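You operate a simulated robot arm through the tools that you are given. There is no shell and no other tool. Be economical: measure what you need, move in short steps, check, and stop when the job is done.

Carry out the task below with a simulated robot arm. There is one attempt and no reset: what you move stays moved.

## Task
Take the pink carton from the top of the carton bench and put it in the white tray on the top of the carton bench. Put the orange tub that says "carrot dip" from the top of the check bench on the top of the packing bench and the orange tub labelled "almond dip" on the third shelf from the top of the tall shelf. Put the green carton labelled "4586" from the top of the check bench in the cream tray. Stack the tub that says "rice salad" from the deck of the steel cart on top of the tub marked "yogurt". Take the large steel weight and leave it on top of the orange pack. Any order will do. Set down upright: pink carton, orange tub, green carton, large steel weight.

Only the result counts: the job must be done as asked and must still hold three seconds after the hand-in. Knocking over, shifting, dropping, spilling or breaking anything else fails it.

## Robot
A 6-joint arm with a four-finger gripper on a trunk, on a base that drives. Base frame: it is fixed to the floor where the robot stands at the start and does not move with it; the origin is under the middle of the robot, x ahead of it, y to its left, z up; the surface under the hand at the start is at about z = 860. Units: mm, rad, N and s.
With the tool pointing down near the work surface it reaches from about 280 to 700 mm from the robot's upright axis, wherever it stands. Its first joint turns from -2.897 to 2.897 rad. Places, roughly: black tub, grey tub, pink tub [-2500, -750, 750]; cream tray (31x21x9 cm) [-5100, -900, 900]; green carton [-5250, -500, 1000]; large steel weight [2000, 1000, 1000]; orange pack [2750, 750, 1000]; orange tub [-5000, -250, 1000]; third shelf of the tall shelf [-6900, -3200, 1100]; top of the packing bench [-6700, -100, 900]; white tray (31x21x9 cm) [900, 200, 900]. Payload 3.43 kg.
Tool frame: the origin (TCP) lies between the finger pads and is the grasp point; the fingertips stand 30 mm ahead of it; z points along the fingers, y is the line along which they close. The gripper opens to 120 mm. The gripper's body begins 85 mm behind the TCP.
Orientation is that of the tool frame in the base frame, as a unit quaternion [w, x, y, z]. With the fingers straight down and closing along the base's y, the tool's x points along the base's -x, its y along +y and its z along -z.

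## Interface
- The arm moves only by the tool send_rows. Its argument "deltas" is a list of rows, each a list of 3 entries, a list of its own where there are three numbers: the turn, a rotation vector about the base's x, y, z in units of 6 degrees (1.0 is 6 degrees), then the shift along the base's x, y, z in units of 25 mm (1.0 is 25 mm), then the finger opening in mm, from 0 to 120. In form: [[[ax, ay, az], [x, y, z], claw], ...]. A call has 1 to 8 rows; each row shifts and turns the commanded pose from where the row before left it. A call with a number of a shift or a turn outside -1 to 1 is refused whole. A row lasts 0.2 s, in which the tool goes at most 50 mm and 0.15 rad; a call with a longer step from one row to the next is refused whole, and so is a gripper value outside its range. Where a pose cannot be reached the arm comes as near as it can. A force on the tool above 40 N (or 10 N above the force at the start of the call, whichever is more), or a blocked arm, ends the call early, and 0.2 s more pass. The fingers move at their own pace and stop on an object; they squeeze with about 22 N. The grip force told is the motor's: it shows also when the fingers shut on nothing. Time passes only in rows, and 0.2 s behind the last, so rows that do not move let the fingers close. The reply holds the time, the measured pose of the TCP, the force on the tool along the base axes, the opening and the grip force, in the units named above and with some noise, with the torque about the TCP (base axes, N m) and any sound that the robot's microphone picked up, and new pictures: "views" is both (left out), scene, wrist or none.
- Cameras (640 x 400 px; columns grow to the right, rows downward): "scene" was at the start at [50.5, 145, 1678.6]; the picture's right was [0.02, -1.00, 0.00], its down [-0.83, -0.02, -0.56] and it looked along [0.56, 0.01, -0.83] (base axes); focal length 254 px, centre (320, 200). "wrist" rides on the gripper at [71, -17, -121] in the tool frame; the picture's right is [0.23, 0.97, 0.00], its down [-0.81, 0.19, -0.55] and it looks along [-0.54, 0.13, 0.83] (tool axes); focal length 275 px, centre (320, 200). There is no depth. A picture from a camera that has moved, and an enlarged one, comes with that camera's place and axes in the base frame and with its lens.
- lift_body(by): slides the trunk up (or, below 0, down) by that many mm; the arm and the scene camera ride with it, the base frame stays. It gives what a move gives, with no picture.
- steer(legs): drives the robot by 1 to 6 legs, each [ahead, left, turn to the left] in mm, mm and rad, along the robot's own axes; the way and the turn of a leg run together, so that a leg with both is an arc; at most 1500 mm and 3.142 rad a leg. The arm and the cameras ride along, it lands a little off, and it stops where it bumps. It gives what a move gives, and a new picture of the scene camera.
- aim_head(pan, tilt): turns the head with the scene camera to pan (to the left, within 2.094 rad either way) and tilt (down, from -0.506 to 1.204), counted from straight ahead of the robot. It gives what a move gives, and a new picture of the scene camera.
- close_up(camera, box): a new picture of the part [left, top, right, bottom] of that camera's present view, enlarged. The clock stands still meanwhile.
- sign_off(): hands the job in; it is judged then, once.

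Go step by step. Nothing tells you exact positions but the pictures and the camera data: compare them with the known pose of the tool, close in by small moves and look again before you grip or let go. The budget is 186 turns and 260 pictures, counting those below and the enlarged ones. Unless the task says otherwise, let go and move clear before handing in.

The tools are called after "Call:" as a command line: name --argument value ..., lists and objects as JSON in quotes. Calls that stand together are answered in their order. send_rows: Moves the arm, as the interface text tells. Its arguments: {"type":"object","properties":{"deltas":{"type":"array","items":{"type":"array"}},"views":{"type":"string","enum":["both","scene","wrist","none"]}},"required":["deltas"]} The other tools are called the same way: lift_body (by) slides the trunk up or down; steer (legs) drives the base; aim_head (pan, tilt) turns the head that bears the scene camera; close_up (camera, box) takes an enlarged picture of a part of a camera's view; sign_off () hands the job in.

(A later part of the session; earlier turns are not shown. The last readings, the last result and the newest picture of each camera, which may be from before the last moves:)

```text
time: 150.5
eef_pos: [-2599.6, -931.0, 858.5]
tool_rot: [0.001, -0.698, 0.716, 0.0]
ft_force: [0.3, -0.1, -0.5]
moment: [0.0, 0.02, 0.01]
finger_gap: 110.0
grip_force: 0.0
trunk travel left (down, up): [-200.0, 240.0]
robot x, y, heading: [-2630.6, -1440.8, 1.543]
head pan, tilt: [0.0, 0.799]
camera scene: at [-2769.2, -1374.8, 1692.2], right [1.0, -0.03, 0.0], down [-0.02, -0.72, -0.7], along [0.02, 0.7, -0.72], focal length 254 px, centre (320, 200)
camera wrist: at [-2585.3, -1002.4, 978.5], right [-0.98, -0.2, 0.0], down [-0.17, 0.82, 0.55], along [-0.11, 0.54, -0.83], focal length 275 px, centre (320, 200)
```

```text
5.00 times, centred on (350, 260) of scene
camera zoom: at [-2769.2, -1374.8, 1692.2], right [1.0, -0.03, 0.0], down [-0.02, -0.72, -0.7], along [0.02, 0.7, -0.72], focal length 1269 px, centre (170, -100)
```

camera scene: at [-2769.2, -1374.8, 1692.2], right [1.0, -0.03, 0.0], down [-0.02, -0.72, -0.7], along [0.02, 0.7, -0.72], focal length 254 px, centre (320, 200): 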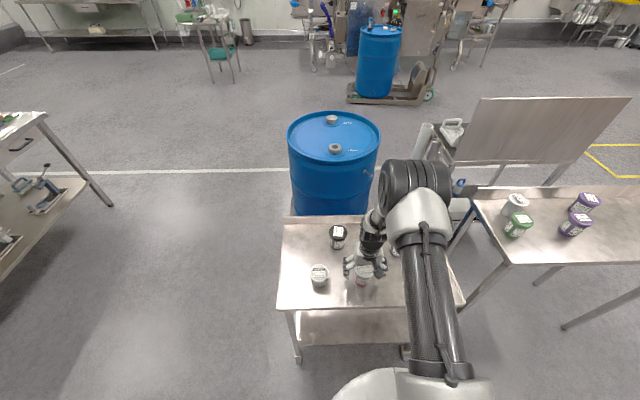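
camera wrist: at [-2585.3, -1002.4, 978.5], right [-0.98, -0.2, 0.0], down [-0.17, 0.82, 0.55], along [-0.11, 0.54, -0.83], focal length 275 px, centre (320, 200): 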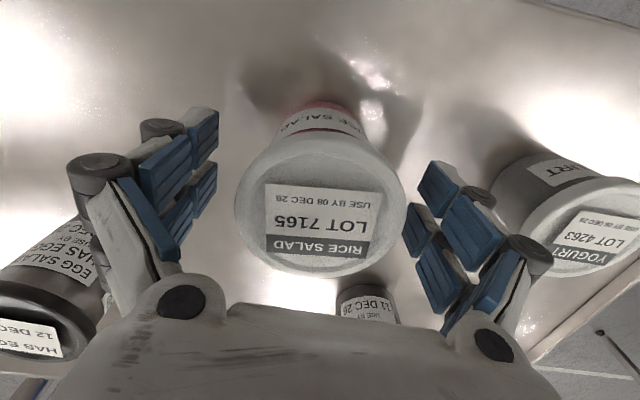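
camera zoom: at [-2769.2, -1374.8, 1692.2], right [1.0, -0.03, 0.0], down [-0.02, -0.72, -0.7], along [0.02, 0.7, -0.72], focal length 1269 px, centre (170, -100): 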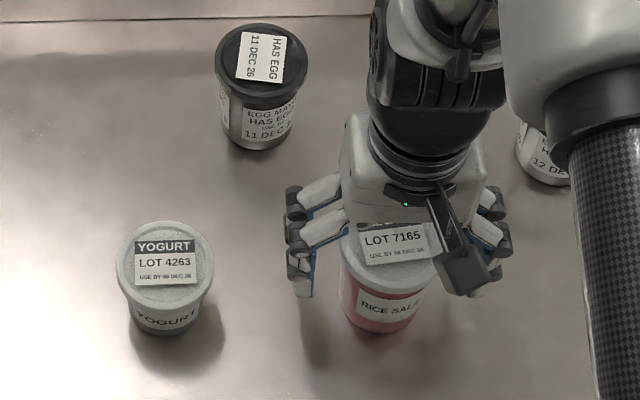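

Centred. Closing on the tub.

Call:
send_rows --deltas '[[[0, 0, 0], [0, 0, 0], 50], [[0, 0, 0], [0, 0, 0], 50], [[0, 0, 0], [0, 0, 0], 50], [[0, 0, 0], [0, 0, 0], 50], [[0, 0, 0], [0, 0, 0], 50], [[0, 0, 0], [0, 0, 0.5], 50], [[0, 0, 0], [0, 0, 0.5], 50]]'

```text
time: 152.1
eef_pos: [-2599.8, -931.5, 882.2]
tool_rot: [0.0, -0.698, 0.716, 0.0]
ft_force: [0.0, -0.9, -2.6]
moment: [0.0, 0.0, 0.0]
finger_gap: 73.2
grip_force: 22.1
trunk travel left (down, up): [-200.0, 240.0]
robot x, y, heading: [-2630.6, -1441.8, 1.55]
head pan, tilt: [0.0, 0.799]
camera scene: at [-2769.2, -1375.1, 1692.2], right [1.0, -0.03, 0.0], down [-0.02, -0.72, -0.7], along [0.02, 0.7, -0.72], focal length 254 px, centre (320, 200)
camera wrist: at [-2585.4, -1003.0, 1002.7], right [-0.98, -0.2, 0.0], down [-0.17, 0.82, 0.55], along [-0.11, 0.54, -0.83], focal length 275 px, centre (320, 200)
```

scene: 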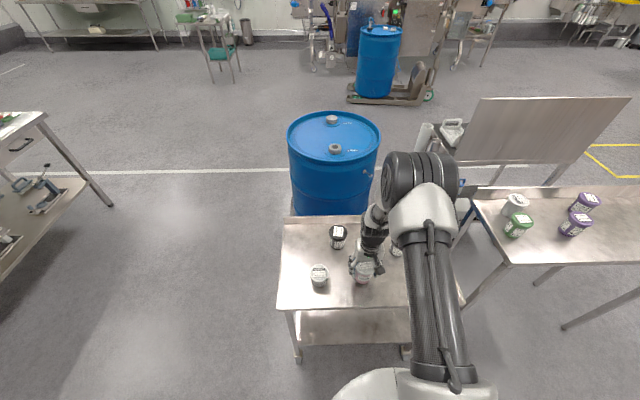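
wrist: 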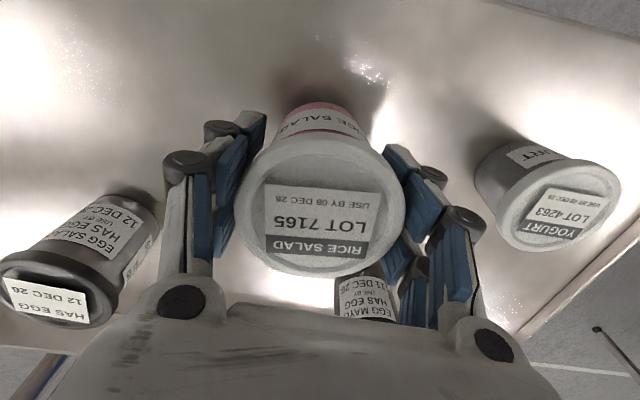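

The tub is held. I'll lift and carry it toward the yogurt tub, stopping slightly south of it to view the lid.

Call:
send_rows --deltas '[[[0, 0, 0], [0, 0, 1], 50], [[0, 0, 0], [0, 0, 1], 50], [[0, 0, 0], [0, 0, 1], 50], [[0, 0, 0], [-1, 0, 0.8], 50], [[0, 0, 0], [-1, 0, 0], 50], [[0, 0, 0], [-1, 0, 0], 50], [[0, 0, 0], [-0.5, 0, 0], 50], [[0, 0, 0], [0, 0, 0], 50]]'

Call:
close_up --camera "scene" --box '[280, 220, 400, 300]'

```text
time: 153.9
eef_pos: [-2686.6, -929.1, 977.1]
tool_rot: [0.0, -0.697, 0.717, -0.001]
ft_force: [0.4, 0.4, -2.6]
moment: [0.03, -0.02, -0.01]
finger_gap: 72.9
grip_force: 21.5
trunk travel left (down, up): [-200.0, 240.0]
robot x, y, heading: [-2632.6, -1444.4, 1.549]
head pan, tilt: [0.0, 0.799]
camera scene: at [-2769.2, -1375.0, 1692.2], right [1.0, -0.03, 0.0], down [-0.02, -0.72, -0.7], along [0.02, 0.7, -0.72], focal length 254 px, centre (320, 200)
camera wrist: at [-2672.1, -1002.2, 1097.6], right [-0.98, -0.2, 0.0], down [-0.17, 0.82, 0.55], along [-0.11, 0.54, -0.83], focal length 275 px, centre (320, 200)
```

scene: 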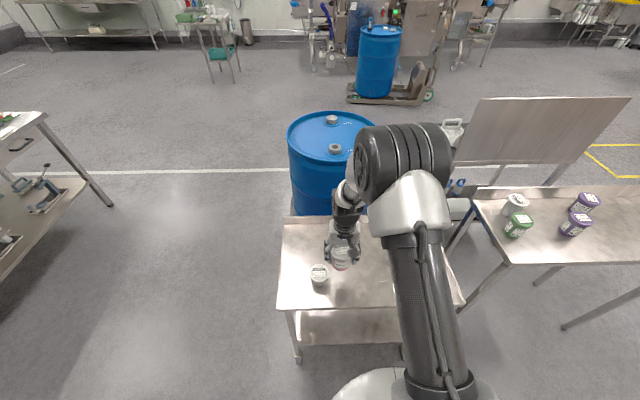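
wrist: 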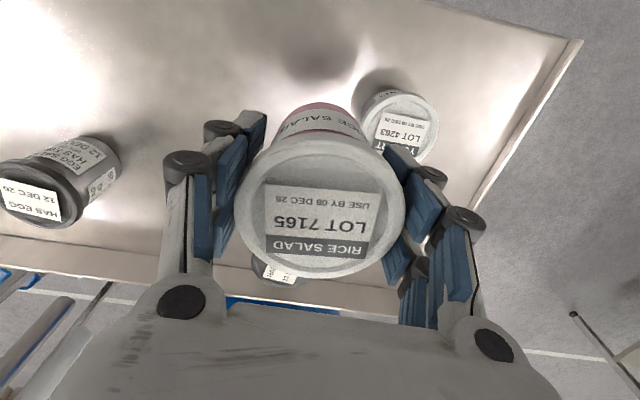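

```text
5.00 times, centred on (340, 260) of scene
camera zoom: at [-2769.2, -1375.0, 1692.2], right [1.0, -0.03, 0.0], down [-0.02, -0.72, -0.7], along [0.02, 0.7, -0.72], focal length 1269 px, centre (220, -100)
```

zoom: 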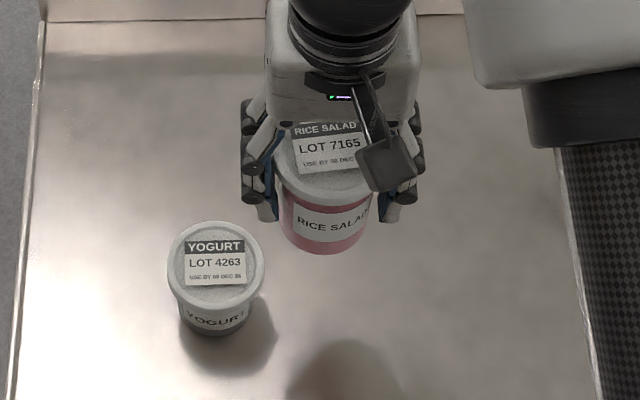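

Yogurt's lid is at about (−2759, −933). I'll move over it and lower to just above.

Call:
send_rows --deltas '[[[0, 0, 0], [-1, -0.05, 0], 50], [[0, 0, 0], [-1, -0.05, 0], 50], [[0, 0, 0], [-0.9, -0.05, 0], 50], [[0, 0, 0], [0, 0, -0.7], 50], [[0, 0, 0], [0, 0, -0.7], 50], [[0, 0, 0], [0, 0, 0], 50]]'

Call:
close_up --camera "scene" --box '[290, 230, 350, 290]'

Call:
close_up --camera "wrist" --box '[220, 40, 420, 180]'

```text
time: 155.3
eef_pos: [-2759.9, -933.3, 941.7]
tool_rot: [0.0, -0.698, 0.716, 0.0]
ft_force: [0.6, -0.2, -1.3]
moment: [0.01, 0.0, 0.01]
finger_gap: 73.1
grip_force: 21.6
trunk travel left (down, up): [-200.0, 240.0]
robot x, y, heading: [-2628.7, -1445.1, 1.546]
head pan, tilt: [0.0, 0.799]
camera scene: at [-2769.1, -1375.1, 1692.3], right [1.0, -0.03, 0.0], down [-0.02, -0.72, -0.7], along [0.02, 0.7, -0.72], focal length 254 px, centre (320, 200)
camera wrist: at [-2745.5, -1004.7, 1062.8], right [-0.98, -0.2, 0.0], down [-0.17, 0.82, 0.55], along [-0.11, 0.54, -0.83], focal length 275 px, centre (320, 200)
```

scene: 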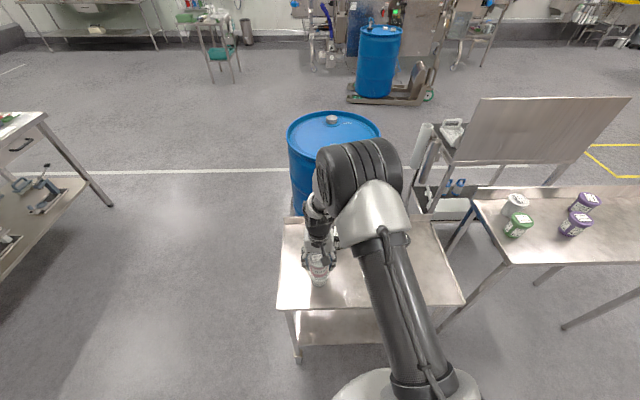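
wrist: 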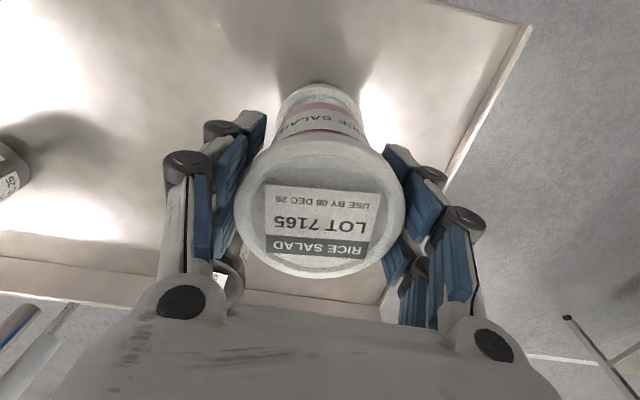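

```text
6.67 times, centred on (320, 260) of scene
camera zoom: at [-2769.1, -1375.1, 1692.3], right [1.0, -0.03, 0.0], down [-0.02, -0.72, -0.7], along [0.02, 0.7, -0.72], focal length 1692 px, centre (320, -200)
```

zoom: 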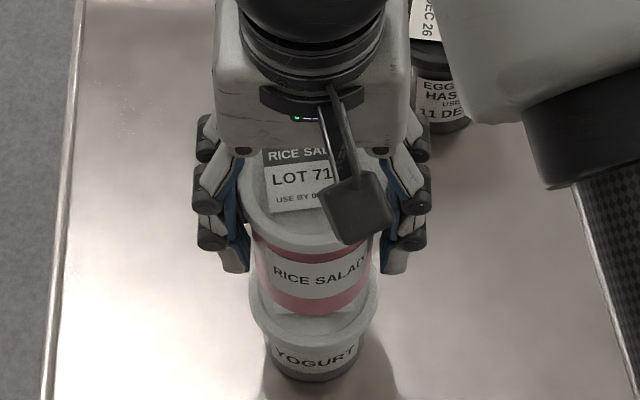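

```text
2.86 times, centred on (320, 110) of wrist
camera zoom: at [-2745.5, -1004.7, 1062.8], right [-0.98, -0.2, 0.0], down [-0.17, 0.82, 0.55], along [-0.11, 0.54, -0.83], focal length 786 px, centre (320, 457)
```

zoom: 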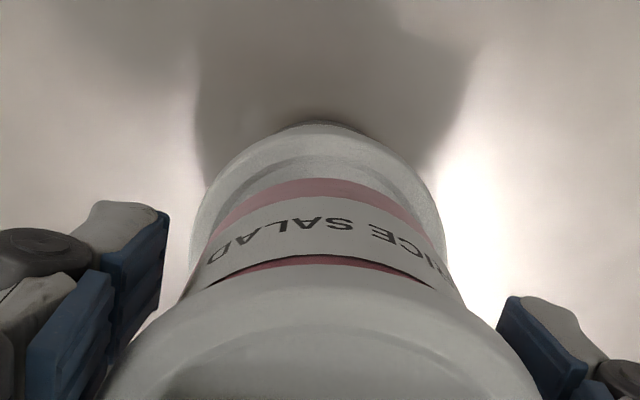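

The tubs are aligned, so I'll lower to contact.

Call:
send_rows --deltas '[[[0, 0, 0], [0, 0, -0.5], 50], [[0, 0, 0], [0, 0, -0.3], 50], [[0, 0, 0], [0, 0, 0], 50]]' --views "none"

Call:
send_rows --deltas '[[[0, 0, 0], [0, 0, -0.1], 50], [[0, 0, 0], [0, 0, 0], 50]]' --views "none"

Call:
close_up --camera "scene" --box '[290, 230, 350, 290]'

```text
time: 156.1
eef_pos: [-2759.2, -933.3, 922.0]
tool_rot: [0.0, -0.697, 0.717, -0.001]
ft_force: [-0.6, 0.6, -2.6]
moment: [0.04, -0.01, -0.03]
finger_gap: 72.9
grip_force: 22.4
trunk travel left (down, up): [-200.0, 240.0]
robot x, y, heading: [-2633.8, -1440.2, 1.541]
head pan, tilt: [0.0, 0.799]
```

```text
time: 156.7
eef_pos: [-2760.2, -934.7, 920.1]
tool_rot: [0.0, -0.698, 0.716, 0.0]
ft_force: [0.8, -0.4, -1.9]
moment: [0.02, -0.02, -0.01]
finger_gap: 73.0
grip_force: 21.9
trunk travel left (down, up): [-200.0, 240.0]
robot x, y, heading: [-2630.0, -1444.3, 1.542]
head pan, tilt: [0.0, 0.799]
```

```text
6.67 times, centred on (320, 260) of scene
camera zoom: at [-2769.3, -1375.0, 1692.2], right [1.0, -0.03, 0.0], down [-0.02, -0.72, -0.7], along [0.02, 0.7, -0.72], focal length 1692 px, centre (320, -200)
```

zoom: 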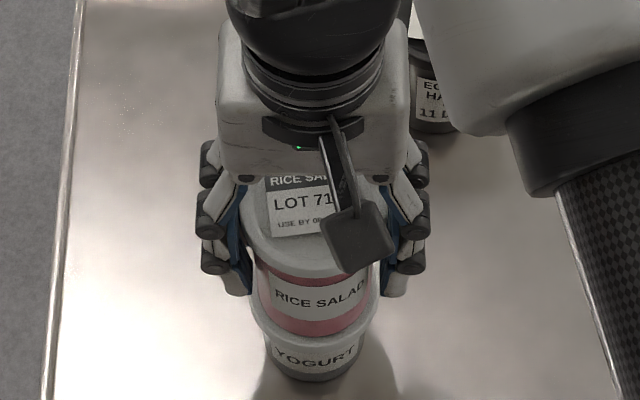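

Call:
send_rows --deltas '[[[0, 0, 0], [0, 0, -0.1], 50], [[0, 0, 0], [0, 0, 0], 50]]' --views "none"

Call:
send_rows --deltas '[[[0, 0, 0], [0, 0, -0.08], 50], [[0, 0, 0], [0, 0, 0], 50]]' --views "none"

```text
time: 157.3
eef_pos: [-2759.1, -935.0, 918.2]
tool_rot: [0.0, -0.698, 0.716, 0.0]
ft_force: [0.4, 0.5, -3.5]
moment: [-0.03, -0.02, 0.0]
finger_gap: 73.1
grip_force: 22.0
trunk travel left (down, up): [-200.0, 240.0]
robot x, y, heading: [-2628.4, -1446.4, 1.543]
head pan, tilt: [0.0, 0.799]
```

```text
time: 157.9
eef_pos: [-2759.8, -934.5, 917.5]
tool_rot: [0.001, -0.698, 0.716, 0.0]
ft_force: [1.2, -0.7, 13.6]
moment: [-0.18, -0.19, -0.05]
finger_gap: 72.9
grip_force: 22.2
trunk travel left (down, up): [-200.0, 240.0]
robot x, y, heading: [-2628.7, -1441.8, 1.545]
head pan, tilt: [0.0, 0.799]
```

Contact made. I'll ease the pressure and release.

Call:
send_rows --deltas '[[[0, 0, 0], [0, 0, 0.04], 50], [[0, 0, 0], [0, 0, 0], 78], [[0, 0, 0], [0, 0, 0], 100], [[0, 0, 0], [0, 0, 0], 110], [[0, 0, 0], [0, 0, 0], 110]]' --views "wrist"

Call:
close_up --camera "scene" --box '[290, 230, 350, 290]'

```text
time: 159.1
eef_pos: [-2759.7, -934.8, 917.1]
tool_rot: [0.0, -0.698, 0.716, 0.0]
ft_force: [-0.2, 0.4, -0.8]
moment: [-0.01, -0.04, -0.03]
finger_gap: 109.6
grip_force: 0.1
trunk travel left (down, up): [-200.0, 240.0]
robot x, y, heading: [-2635.2, -1447.1, 1.548]
head pan, tilt: [0.0, 0.799]
camera wrist: at [-2745.1, -1005.4, 1037.0], right [-0.98, -0.2, 0.0], down [-0.17, 0.82, 0.55], along [-0.11, 0.54, -0.83], focal length 275 px, centre (320, 200)
```

wrist: 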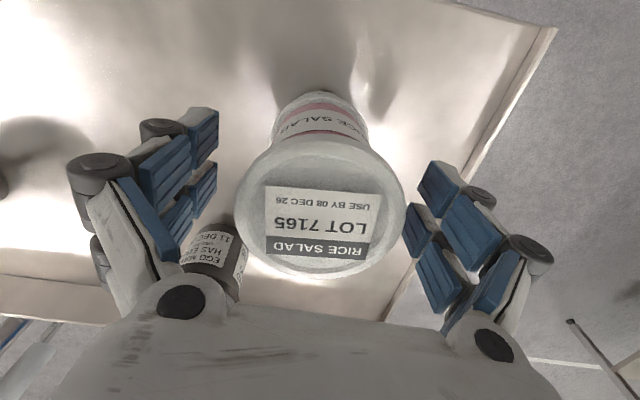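

```text
6.67 times, centred on (320, 260) of scene
camera zoom: at [-2769.3, -1375.2, 1692.2], right [1.0, -0.03, 0.0], down [-0.02, -0.72, -0.7], along [0.02, 0.7, -0.72], focal length 1692 px, centre (320, -200)
```

zoom: 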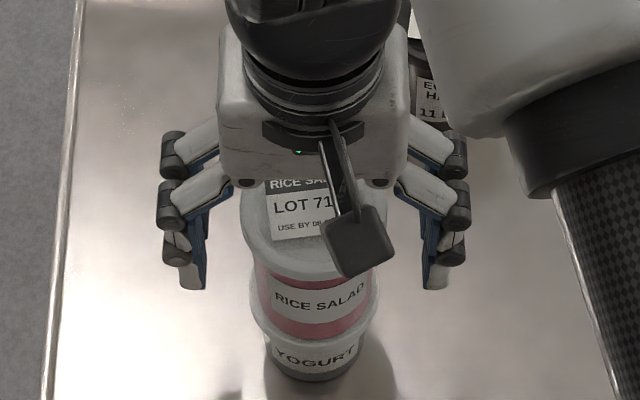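

The stack stands. I'll rise, retract and head to the check bench.

Call:
send_rows --deltas '[[[0, 0, 0], [0, 0, 0.8], 110], [[0, 0, 0], [0, 0, 1], 110], [[0, 0, 0], [0, 0, 1], 110], [[0, 0, 0], [0, 0, 1], 110], [[0, 0, 0], [0, 0, 1], 110], [[0, 0, 0], [0, 0, 1], 110], [[0, 0, 0], [0, 0, 1], 110], [[0, 0, 0], [0, 0, 1], 110]]' --views "none"

Call:
send_rows --deltas '[[[0, 0, 0], [0.8, -0.8, 0.2], 110], [[0, 0, 0], [0.8, -0.8, 0.2], 110], [[0, 0, 0], [0.8, -0.8, 0.2], 110], [[0, 0, 0], [0.8, -0.8, 0.2], 110], [[0, 0, 0], [0.8, -0.8, 0.2], 110], [[0, 0, 0], [0.8, -0.8, 0.2], 110]]' --views "none"

Call:
aim_head --pan 1.5 --tilt 0.35

```text
time: 160.9
eef_pos: [-2762.1, -935.0, 1112.3]
tool_rot: [0.0, -0.698, 0.716, 0.0]
ft_force: [-0.3, 0.8, -0.1]
moment: [0.07, 0.0, -0.01]
finger_gap: 110.0
grip_force: 0.6
trunk travel left (down, up): [-200.0, 240.0]
robot x, y, heading: [-2628.7, -1441.2, 1.546]
head pan, tilt: [0.0, 0.799]
```

```text
time: 162.3
eef_pos: [-2639.1, -1057.1, 1140.5]
tool_rot: [0.0, -0.697, 0.717, 0.0]
ft_force: [-0.2, -0.6, 0.7]
moment: [0.07, -0.03, 0.02]
finger_gap: 110.0
grip_force: 0.0
trunk travel left (down, up): [-200.0, 240.0]
robot x, y, heading: [-2630.4, -1442.9, 1.544]
head pan, tilt: [0.0, 0.799]
```

```text
time: 163.9
eef_pos: [-2639.8, -1056.6, 1140.7]
tool_rot: [0.0, -0.697, 0.717, 0.0]
ft_force: [-0.2, 0.5, 0.2]
moment: [0.0, 0.04, 0.02]
finger_gap: 110.3
grip_force: 0.0
trunk travel left (down, up): [-200.0, 240.0]
robot x, y, heading: [-2635.9, -1439.0, 1.545]
head pan, tilt: [1.499, 0.351]
camera scene: at [-2864.1, -1446.6, 1731.9], right [0.1, 1.0, 0.0], down [0.34, -0.03, -0.94], along [-0.93, 0.09, -0.34], focal length 254 px, centre (320, 200)
```

scene: 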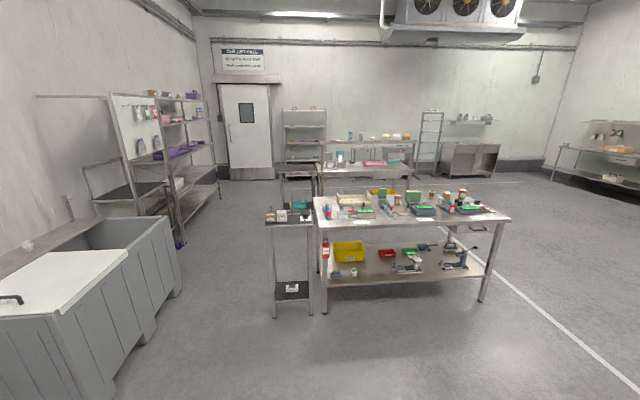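

Call:
close_up --camera "scene" --box '[300, 170, 520, 250]'

Call:
close_up --camera "scene" --box '[80, 80, 240, 240]'

Call:
close_up --camera "scene" --box '[260, 100, 440, 200]'

```text
2.91 times, centred on (410, 210) of scene
camera zoom: at [-2864.1, -1446.6, 1731.9], right [0.1, 1.0, 0.0], down [0.34, -0.03, -0.94], along [-0.93, 0.09, -0.34], focal length 738 px, centre (58, 171)
```

zoom: 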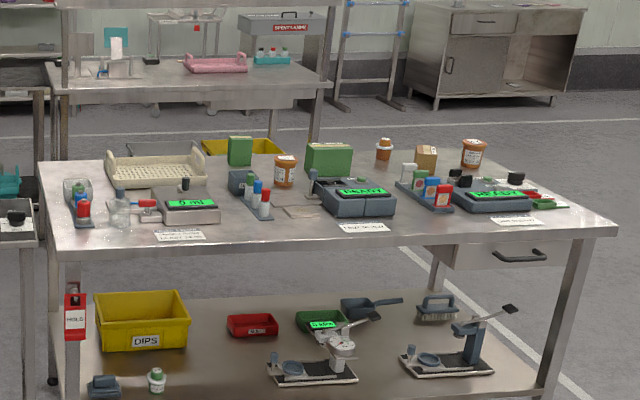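

```text
2.50 times, centred on (160, 160) of scene
camera zoom: at [-2864.1, -1446.6, 1731.9], right [0.1, 1.0, 0.0], down [0.34, -0.03, -0.94], along [-0.93, 0.09, -0.34], focal length 634 px, centre (720, 300)
```

zoom: 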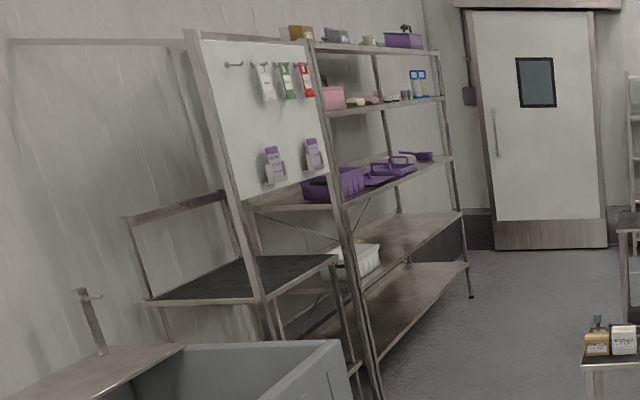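

```text
3.56 times, centred on (350, 150) of scene
camera zoom: at [-2864.1, -1446.6, 1731.9], right [0.1, 1.0, 0.0], down [0.34, -0.03, -0.94], along [-0.93, 0.09, -0.34], focal length 902 px, centre (213, 378)
```

zoom: 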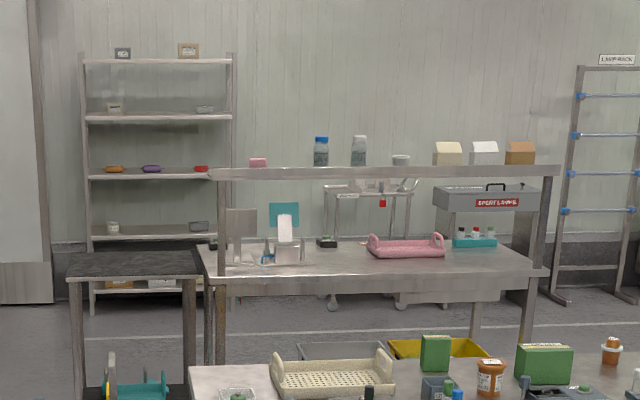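

The check bench holds the cream tray, two green cartons and three orange tubs along its west side, with the packing bench behind it. I'll go round the north end into the aisle between them.

Call:
steer --legs '[[0, 1100, 0], [1500, 0, 0], [900, 0, 0], [0, 1500, 0], [0, 500, 0], [0, 0, -1.545]]'

Call:
aim_head --pan -1.4 --tilt 0.55

```text
time: 194.3
eef_pos: [-5328.5, 1021.5, 1140.3]
tool_rot: [0.0, 0.003, 1.0, 0.0]
ft_force: [0.2, -0.1, 0.2]
moment: [-0.01, -0.02, 0.01]
finger_gap: 109.9
grip_force: 0.1
trunk travel left (down, up): [-200.0, 240.0]
robot x, y, heading: [-5714.4, 1003.6, -0.002]
head pan, tilt: [1.499, 0.351]
camera scene: at [-5727.4, 1240.1, 1731.9], right [1.0, -0.08, 0.0], down [-0.03, -0.34, -0.94], along [0.07, 0.94, -0.34], focal length 254 px, centre (320, 200)
```

scene: 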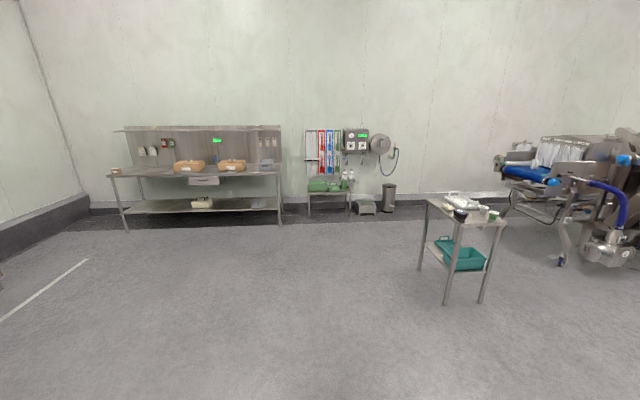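

```text
time: 196.8
eef_pos: [-5328.3, 1020.0, 1141.0]
tool_rot: [0.0, 0.002, 1.0, 0.0]
ft_force: [-0.2, 0.5, 0.7]
moment: [0.03, -0.02, -0.01]
finger_gap: 110.1
grip_force: 0.0
trunk travel left (down, up): [-200.0, 240.0]
robot x, y, heading: [-5712.1, 1005.4, -0.003]
head pan, tilt: [-1.4, 0.55]
camera scene: at [-5719.6, 1058.8, 1713.6], right [-0.99, -0.17, 0.0], down [-0.09, 0.52, -0.85], along [0.14, -0.84, -0.52], focal length 254 px, centre (320, 200)
```

scene: 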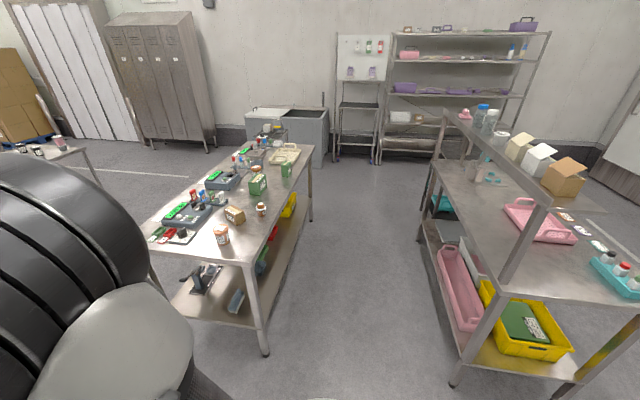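

Call:
close_up --camera "scene" --box '[140, 120, 330, 260]'

Call:
close_up --camera "scene" --box '[410, 90, 640, 260]'

Call:
close_up --camera "scene" --box '[370, 10, 570, 170]'

```text
2.86 times, centred on (235, 190) of scene
camera zoom: at [-5719.6, 1058.8, 1713.6], right [-0.99, -0.17, 0.0], down [-0.09, 0.52, -0.85], along [0.14, -0.84, -0.52], focal length 725 px, centre (563, 229)
```

zoom: 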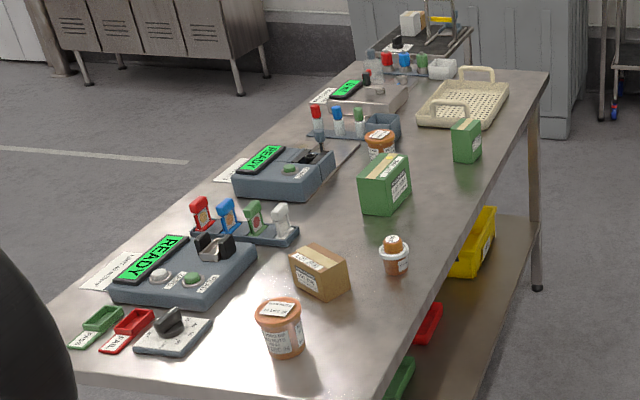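

```text
2.35 times, centred on (525, 175) of scene
camera zoom: at [-5719.6, 1058.8, 1713.6], right [-0.99, -0.17, 0.0], down [-0.09, 0.52, -0.85], along [0.14, -0.84, -0.52], focal length 597 px, centre (-162, 259)
```

zoom: 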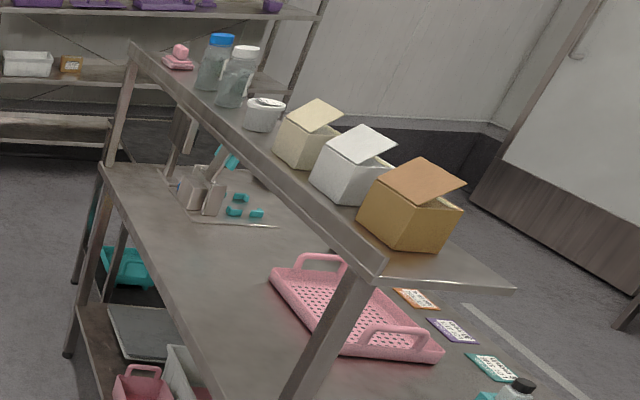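

```text
2.50 times, centred on (470, 90) of scene
camera zoom: at [-5719.6, 1058.8, 1713.6], right [-0.99, -0.17, 0.0], down [-0.09, 0.52, -0.85], along [0.14, -0.84, -0.52], focal length 634 px, centre (-55, 475)
```

zoom: 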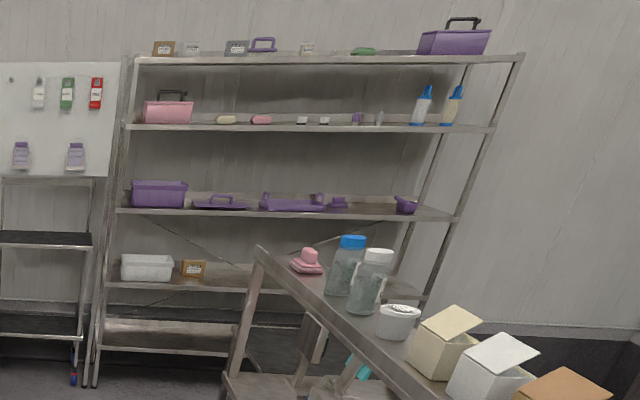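

I can see both benches and the tall shelf. I'll slide south into the aisle facing the check bench and read the labels.

Call:
steer --legs '[[0, -1045, 0]]'

Call:
aim_head --pan 0.0 --tilt 0.7

Call:
close_up --camera "scene" --box '[160, 120, 480, 320]'

```text
time: 202.3
eef_pos: [-5326.1, -26.4, 1140.6]
tool_rot: [0.0, -0.004, 1.0, 0.0]
ft_force: [-0.1, -0.7, 0.2]
moment: [0.01, 0.04, 0.01]
finger_gap: 110.1
grip_force: 0.1
trunk travel left (down, up): [-200.0, 240.0]
robot x, y, heading: [-5713.5, -48.2, 0.011]
head pan, tilt: [-1.4, 0.55]
camera scene: at [-5718.2, 4.9, 1713.7], right [-0.98, -0.18, 0.0], down [-0.09, 0.51, -0.85], along [0.15, -0.84, -0.52], focal length 254 px, centre (320, 200)
```

scene: 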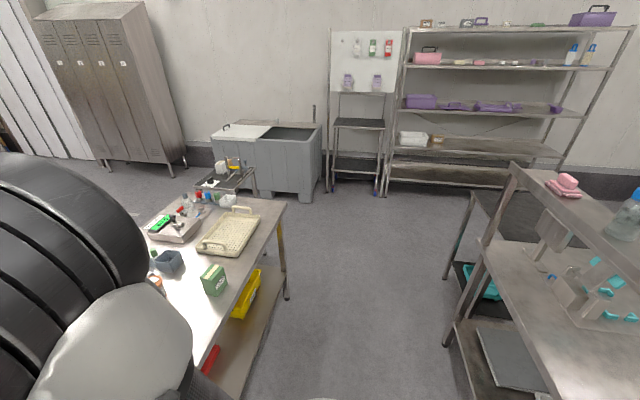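

```text
time: 203.8
eef_pos: [-5326.4, -26.6, 1142.0]
tool_rot: [0.0, -0.004, 1.0, 0.0]
ft_force: [0.4, 0.1, 0.1]
moment: [0.01, 0.0, 0.03]
finger_gap: 109.9
grip_force: 0.1
trunk travel left (down, up): [-200.0, 240.0]
robot x, y, heading: [-5715.5, -51.0, 0.009]
head pan, tilt: [0.0, 0.7]
camera scene: at [-5649.3, 94.3, 1700.5], right [0.01, -1.0, 0.0], down [-0.64, -0.01, -0.77], along [0.76, 0.01, -0.64], focal length 254 px, centre (320, 200)
```

scene: 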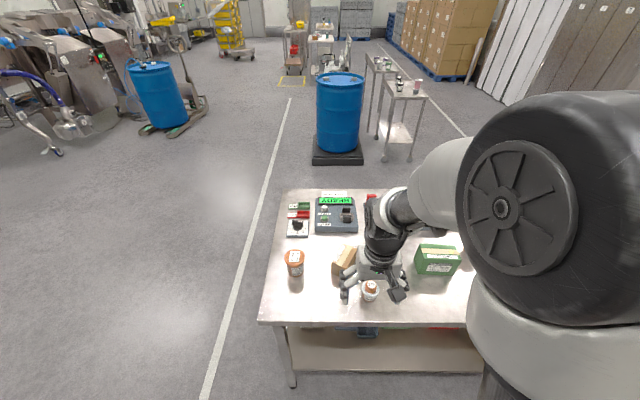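

```text
2.00 times, centred on (320, 220) of scene
camera zoom: at [-5649.3, 94.3, 1700.5], right [0.01, -1.0, 0.0], down [-0.64, -0.01, -0.77], along [0.76, 0.01, -0.64], focal length 508 px, centre (320, 160)
```

zoom: 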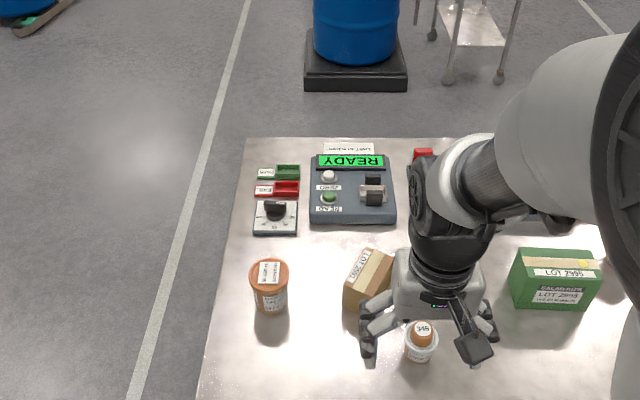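

Call:
close_up --camera "scene" --box '[265, 230, 345, 290]'

Call:
close_up --camera "scene" --box '[340, 230, 470, 310]'

Call:
close_up --camera "wrist" --box '[0, 0, 640, 400]'

```text
6.67 times, centred on (305, 260) of scene
camera zoom: at [-5649.3, 94.3, 1700.5], right [0.01, -1.0, 0.0], down [-0.64, -0.01, -0.77], along [0.76, 0.01, -0.64], focal length 1692 px, centre (420, -200)
```

zoom: 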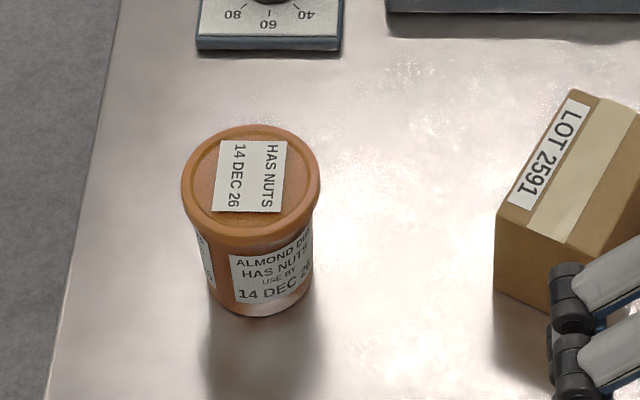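

```text
4.92 times, centred on (405, 270) of scene
camera zoom: at [-5649.3, 94.3, 1700.5], right [0.01, -1.0, 0.0], down [-0.64, -0.01, -0.77], along [0.76, 0.01, -0.64], focal length 1249 px, centre (-98, -145)
```

zoom: 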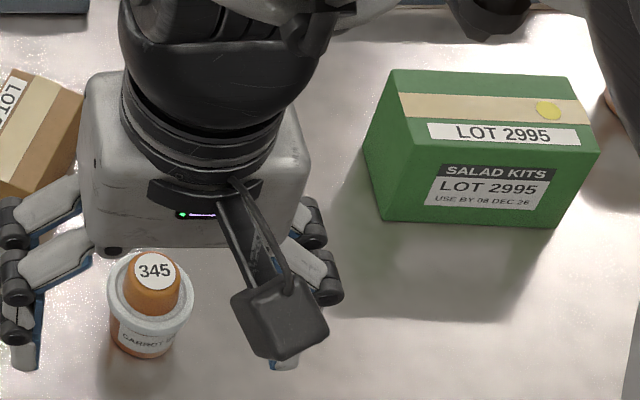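

```text
1.00 times, centred on (320, 200) of wrist (not enlarged: the box is as wide or as high as the picture)
camera zoom: at [-5397.8, -43.5, 1261.6], right [-0.24, 0.97, 0.0], down [0.81, 0.2, 0.55], along [0.54, 0.13, -0.83], focal length 275 px, centre (320, 200)
```

zoom: 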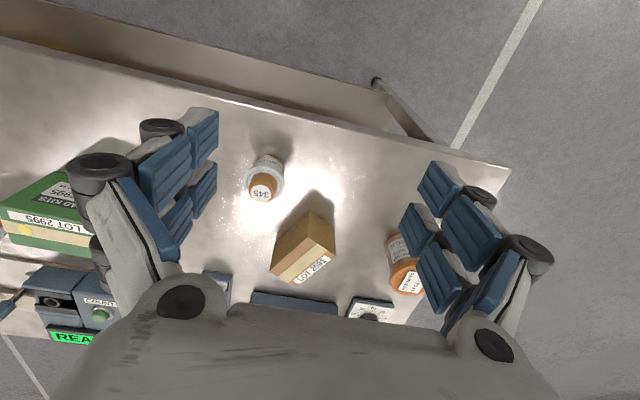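

Call:
close_up --camera "scene" --box '[355, 270, 385, 305]'

Call:
close_up --camera "wrist" --box '[235, 140, 295, 215]'

Call:
aim_head --pan -0.7 --tilt 0.7

```text
11.43 times, centred on (370, 288) of scene
camera zoom: at [-5649.3, 94.3, 1700.5], right [0.01, -1.0, 0.0], down [-0.64, -0.01, -0.77], along [0.76, 0.01, -0.64], focal length 2900 px, centre (-251, -800)
```

zoom: 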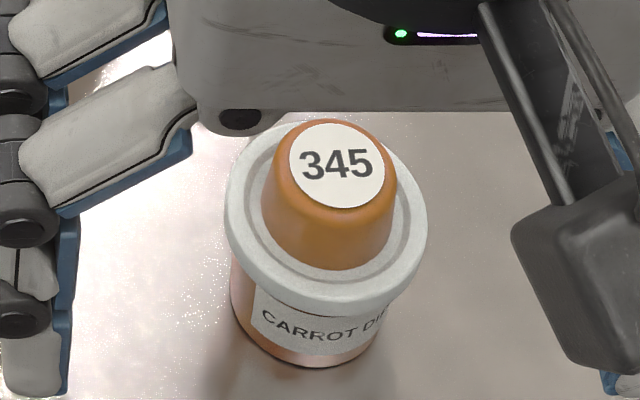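

```text
5.33 times, centred on (265, 178) of wrist
camera zoom: at [-5397.8, -43.5, 1261.6], right [-0.24, 0.97, 0.0], down [0.81, 0.2, 0.55], along [0.54, 0.13, -0.83], focal length 1468 px, centre (613, 320)
```

zoom: 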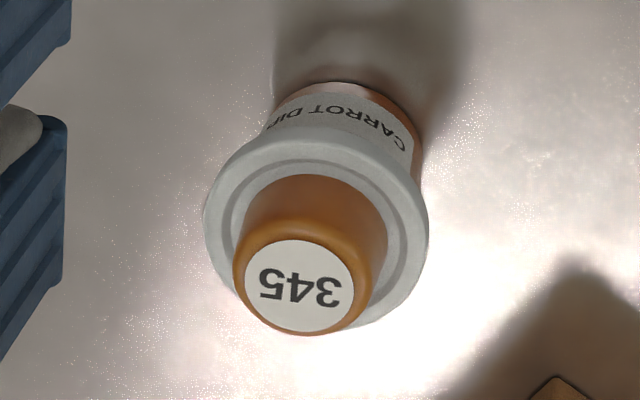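

```text
time: 204.9
eef_pos: [-5326.1, -27.1, 1141.6]
tool_rot: [0.0, -0.005, 1.0, -0.001]
ft_force: [0.1, 0.8, 0.0]
moment: [-0.01, -0.01, 0.03]
finger_gap: 109.8
grip_force: 0.0
trunk travel left (down, up): [-200.0, 240.0]
robot x, y, heading: [-5717.7, -51.2, 0.006]
head pan, tilt: [-0.7, 0.7]
camera scene: at [-5668.7, 39.6, 1700.5], right [-0.64, -0.77, 0.0], down [-0.5, 0.41, -0.76], along [0.59, -0.49, -0.64], focal length 254 px, centre (320, 200)
```

scene: 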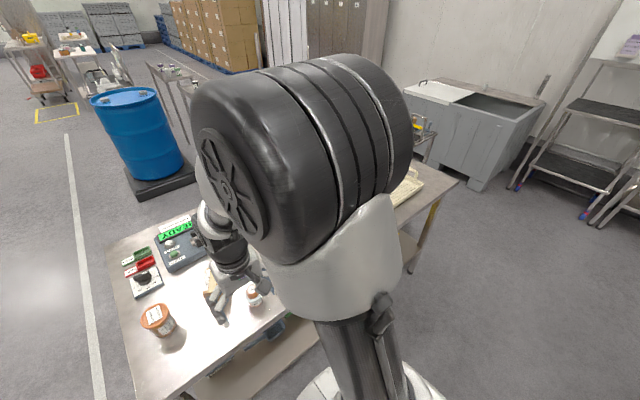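

The near-edge tub is CARROT DIP with an orange "345" cup sitting on its lid, and ALMOND DIP is the far one at the north. I'll slide south to check the third orange tub and the small green carton.

Call:
steer --legs '[[0, -560, 0]]'

Call:
aim_head --pan 0.0 --tilt 0.7

Call:
close_up --camera "scene" --box '[200, 160, 460, 320]'

Call:
close_up --camera "wrist" --box '[0, 0, 640, 400]'

```text
time: 208.1
eef_pos: [-5319.7, -584.1, 1141.9]
tool_rot: [0.0, -0.005, 1.0, 0.0]
ft_force: [-0.8, -0.2, 0.6]
moment: [0.02, 0.0, 0.01]
finger_gap: 110.1
grip_force: 0.0
trunk travel left (down, up): [-200.0, 240.0]
robot x, y, heading: [-5704.2, -607.0, 0.009]
head pan, tilt: [-0.7, 0.7]
camera scene: at [-5663.6, -517.5, 1700.5], right [-0.64, -0.77, 0.0], down [-0.5, 0.41, -0.76], along [0.59, -0.49, -0.64], focal length 254 px, centre (320, 200)
```

scene: 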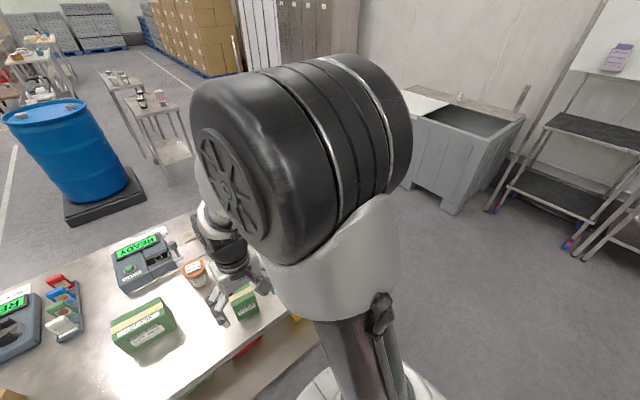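

```text
time: 209.1
eef_pos: [-5321.5, -582.8, 1140.9]
tool_rot: [0.0, -0.005, 1.0, 0.0]
ft_force: [0.0, -0.7, -0.6]
moment: [-0.01, 0.0, -0.01]
finger_gap: 110.0
grip_force: 0.0
trunk travel left (down, up): [-200.0, 240.0]
robot x, y, heading: [-5710.9, -606.2, 0.011]
head pan, tilt: [0.0, 0.7]
camera scene: at [-5644.2, -462.0, 1700.5], right [0.01, -1.0, 0.0], down [-0.64, -0.01, -0.76], along [0.76, 0.01, -0.64], focal length 254 px, centre (320, 200)
```

scene: 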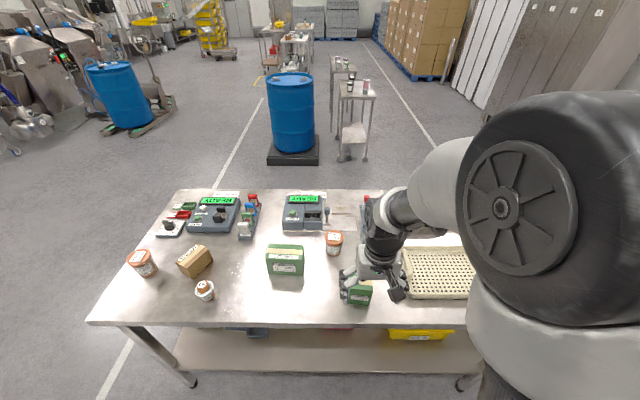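

```text
2.46 times, centred on (330, 240) of scene
camera zoom: at [-5644.2, -462.0, 1700.5], right [0.01, -1.0, 0.0], down [-0.64, -0.01, -0.76], along [0.76, 0.01, -0.64], focal length 625 px, centre (295, 102)
```

zoom: 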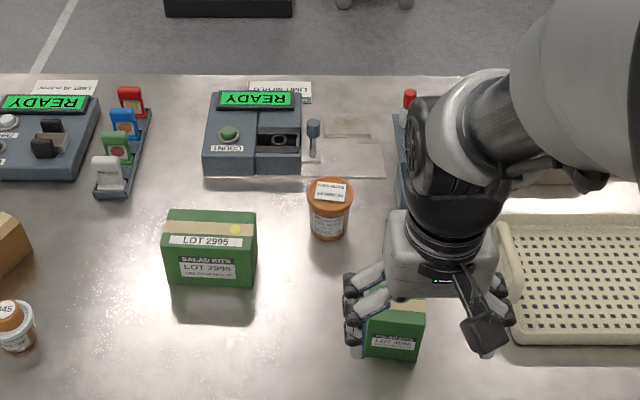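

```text
1.00 times, centred on (320, 200) of wrist (not enlarged: the box is as wide or as high as the picture)
camera zoom: at [-5392.5, -599.5, 1261.6], right [-0.24, 0.97, 0.0], down [0.81, 0.2, 0.55], along [0.54, 0.13, -0.83], focal length 275 px, centre (320, 200)
```

zoom: 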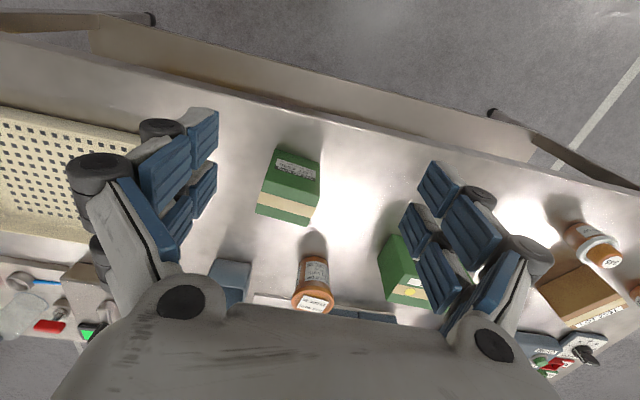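

Call:
close_up --camera "scene" --box '[315, 225, 355, 265]'

Call:
close_up --camera "scene" --box '[335, 270, 395, 315]'

Call:
close_up --camera "wrist" --box '[240, 130, 350, 240]'

```text
10.00 times, centred on (335, 245) of scene
camera zoom: at [-5644.2, -462.0, 1700.5], right [0.01, -1.0, 0.0], down [-0.64, -0.01, -0.76], along [0.76, 0.01, -0.64], focal length 2538 px, centre (170, -250)
```

zoom: 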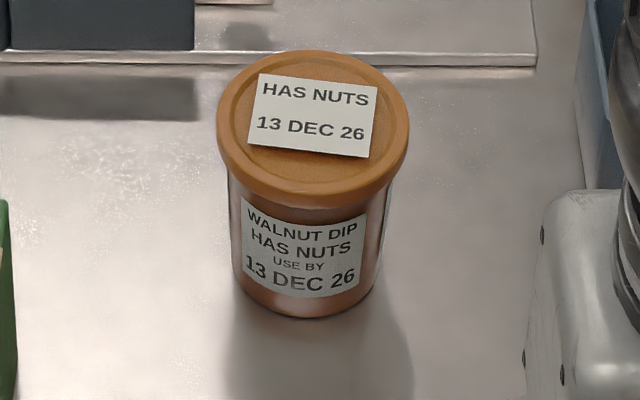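

```text
8.89 times, centred on (365, 292) of scene
camera zoom: at [-5644.2, -462.0, 1700.5], right [0.01, -1.0, 0.0], down [-0.64, -0.01, -0.76], along [0.76, 0.01, -0.64], focal length 2256 px, centre (-80, -622)
```

zoom: 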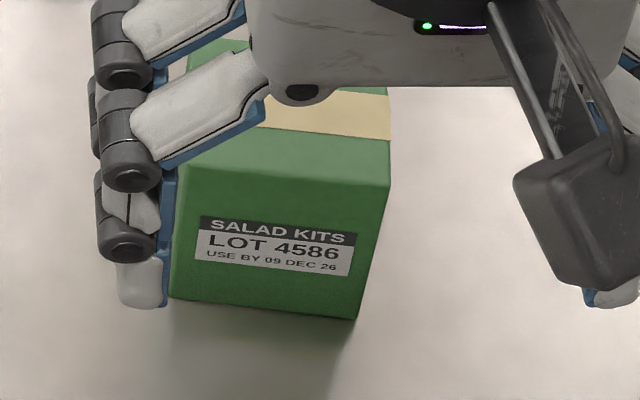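

```text
3.64 times, centred on (295, 185) of wrist
camera zoom: at [-5392.5, -599.5, 1261.6], right [-0.24, 0.97, 0.0], down [0.81, 0.2, 0.55], along [0.54, 0.13, -0.83], focal length 1001 px, centre (411, 254)
```

zoom: 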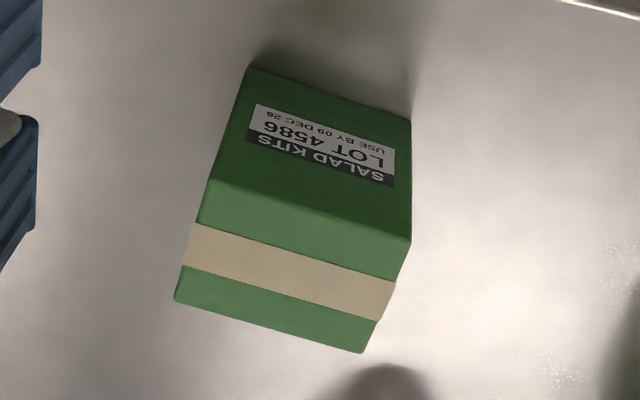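

WALNUT DIP is the third tub, so CARROT DIP is the one with the cup on it. Green carton LOT 4586 is centred about (−5177, −594), turned ≈−5.6°, with its top at z≈957. I'll move above it with matching yaw.

Call:
send_rows --deltas '[[[0, 0, -0.5], [0.96, -0.08, -0.5], 115], [[0, 0, -0.5], [0.96, -0.08, -0.5], 115], [[0, 0, 0], [0.96, -0.08, -0.8], 115], [[0, 0, 0], [0.96, -0.08, -0.8], 115], [[0, 0, 0], [0.96, -0.08, -0.8], 115], [[0, 0, 0], [0.96, -0.04, -0.8], 115]]'

Call:
close_up --camera "wrist" --box '[220, 60, 420, 200]'

```text
time: 210.5
eef_pos: [-5176.6, -593.8, 1036.3]
tool_rot: [-0.001, 0.047, 0.999, 0.0]
ft_force: [0.3, -0.2, 0.6]
moment: [0.01, 0.02, -0.01]
finger_gap: 114.8
grip_force: 0.1
trunk travel left (down, up): [-200.0, 240.0]
robot x, y, heading: [-5705.5, -600.6, 0.016]
head pan, tilt: [0.0, 0.7]
camera scene: at [-5643.2, -462.0, 1700.4], right [0.01, -1.0, 0.0], down [-0.64, -0.01, -0.76], along [0.76, 0.01, -0.64], focal length 254 px, centre (320, 200)
camera wrist: at [-5249.3, -603.9, 1156.4], right [-0.14, 0.99, 0.0], down [0.83, 0.11, 0.55], along [0.55, 0.08, -0.83], focal length 275 px, centre (320, 200)
```

scene: 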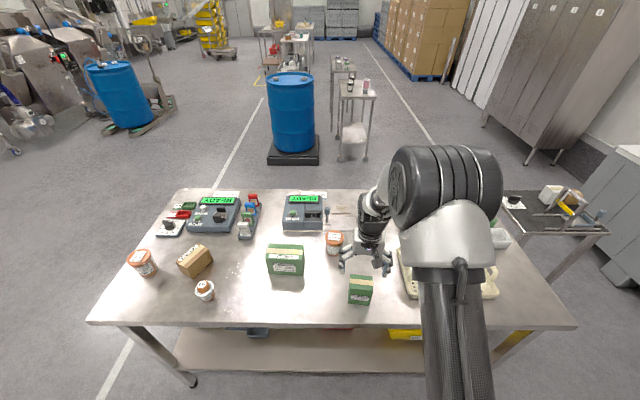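
wrist: 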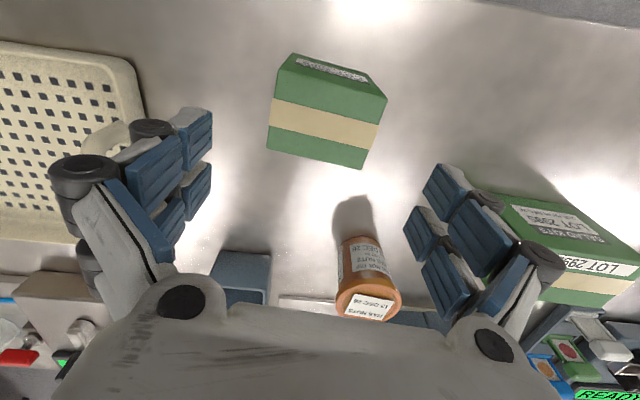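

```text
2.86 times, centred on (320, 130) of wrist
camera zoom: at [-5249.3, -603.9, 1156.4], right [-0.14, 0.99, 0.0], down [0.83, 0.11, 0.55], along [0.55, 0.08, -0.83], focal length 786 px, centre (320, 400)
```

zoom: 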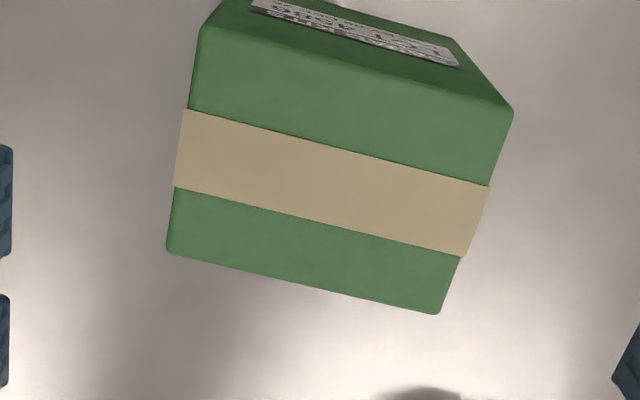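

Call:
send_rows --deltas '[[[0, 0, -0.17], [-0.2, 0.1, -1], 115], [[0, 0, 0], [0, 0, -1], 115], [[0, 0, 0], [0, 0, -1], 115], [[0, 0, 0], [0, 0, -1], 115], [[0, 0, 0], [0, 0, -0.9], 115]]' --views "wrist"

Call:
send_rows --deltas '[[[0, 0, 0], [0, 0, 0], 50], [[0, 0, 0], [0, 0, 0], 50], [[0, 0, 0], [0, 0, 0], 50], [[0, 0, 0], [0, 0, 0], 50], [[0, 0, 0], [0, 0, 0], 50], [[0, 0, 0], [0, 0, 1], 50], [[0, 0, 0], [0, 0, 1], 50], [[0, 0, 0], [0, 0, 1], 50]]' --views "wrist"

```text
time: 211.7
eef_pos: [-5181.1, -590.7, 913.3]
tool_rot: [0.0, 0.055, 0.998, 0.0]
ft_force: [0.6, 0.5, 0.0]
moment: [-0.01, 0.01, 0.03]
finger_gap: 114.8
grip_force: 0.1
trunk travel left (down, up): [-200.0, 240.0]
robot x, y, heading: [-5709.2, -605.0, 0.011]
head pan, tilt: [0.0, 0.7]
camera wrist: at [-5254.3, -599.5, 1033.3], right [-0.12, 0.99, 0.0], down [0.83, 0.1, 0.55], along [0.55, 0.07, -0.83], focal length 275 px, centre (320, 200)
```

wrist: 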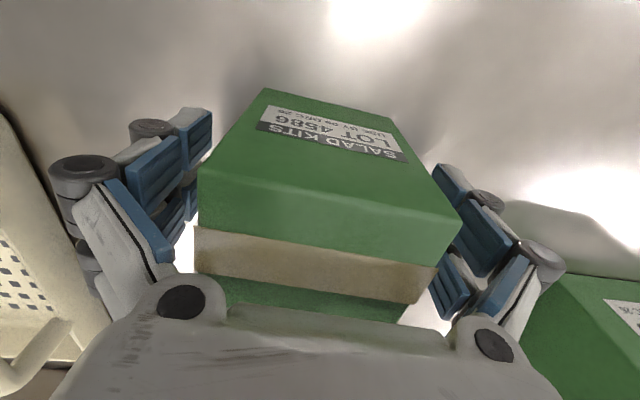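

```text
time: 213.5
eef_pos: [-5182.2, -591.0, 988.0]
tool_rot: [-0.002, 0.055, 0.998, 0.0]
ft_force: [0.3, -0.9, -1.4]
moment: [-0.02, -0.03, -0.01]
finger_gap: 73.5
grip_force: 21.9
trunk travel left (down, up): [-200.0, 240.0]
robot x, y, heading: [-5710.3, -607.1, 0.011]
head pan, tilt: [0.0, 0.7]
camera wrist: at [-5254.8, -599.0, 1108.4], right [-0.12, 0.99, 0.0], down [0.83, 0.1, 0.55], along [0.55, 0.07, -0.83], focal length 275 px, centre (320, 200)
```

wrist: 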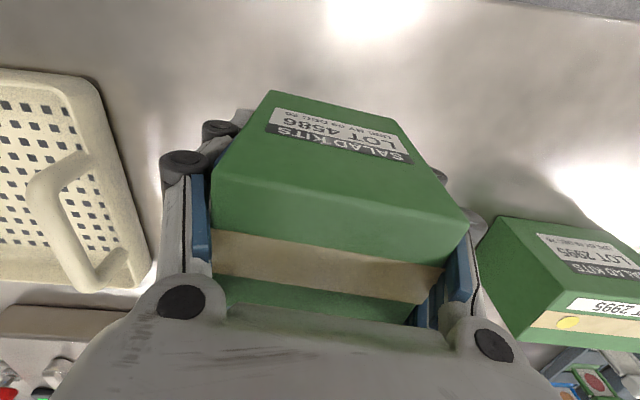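

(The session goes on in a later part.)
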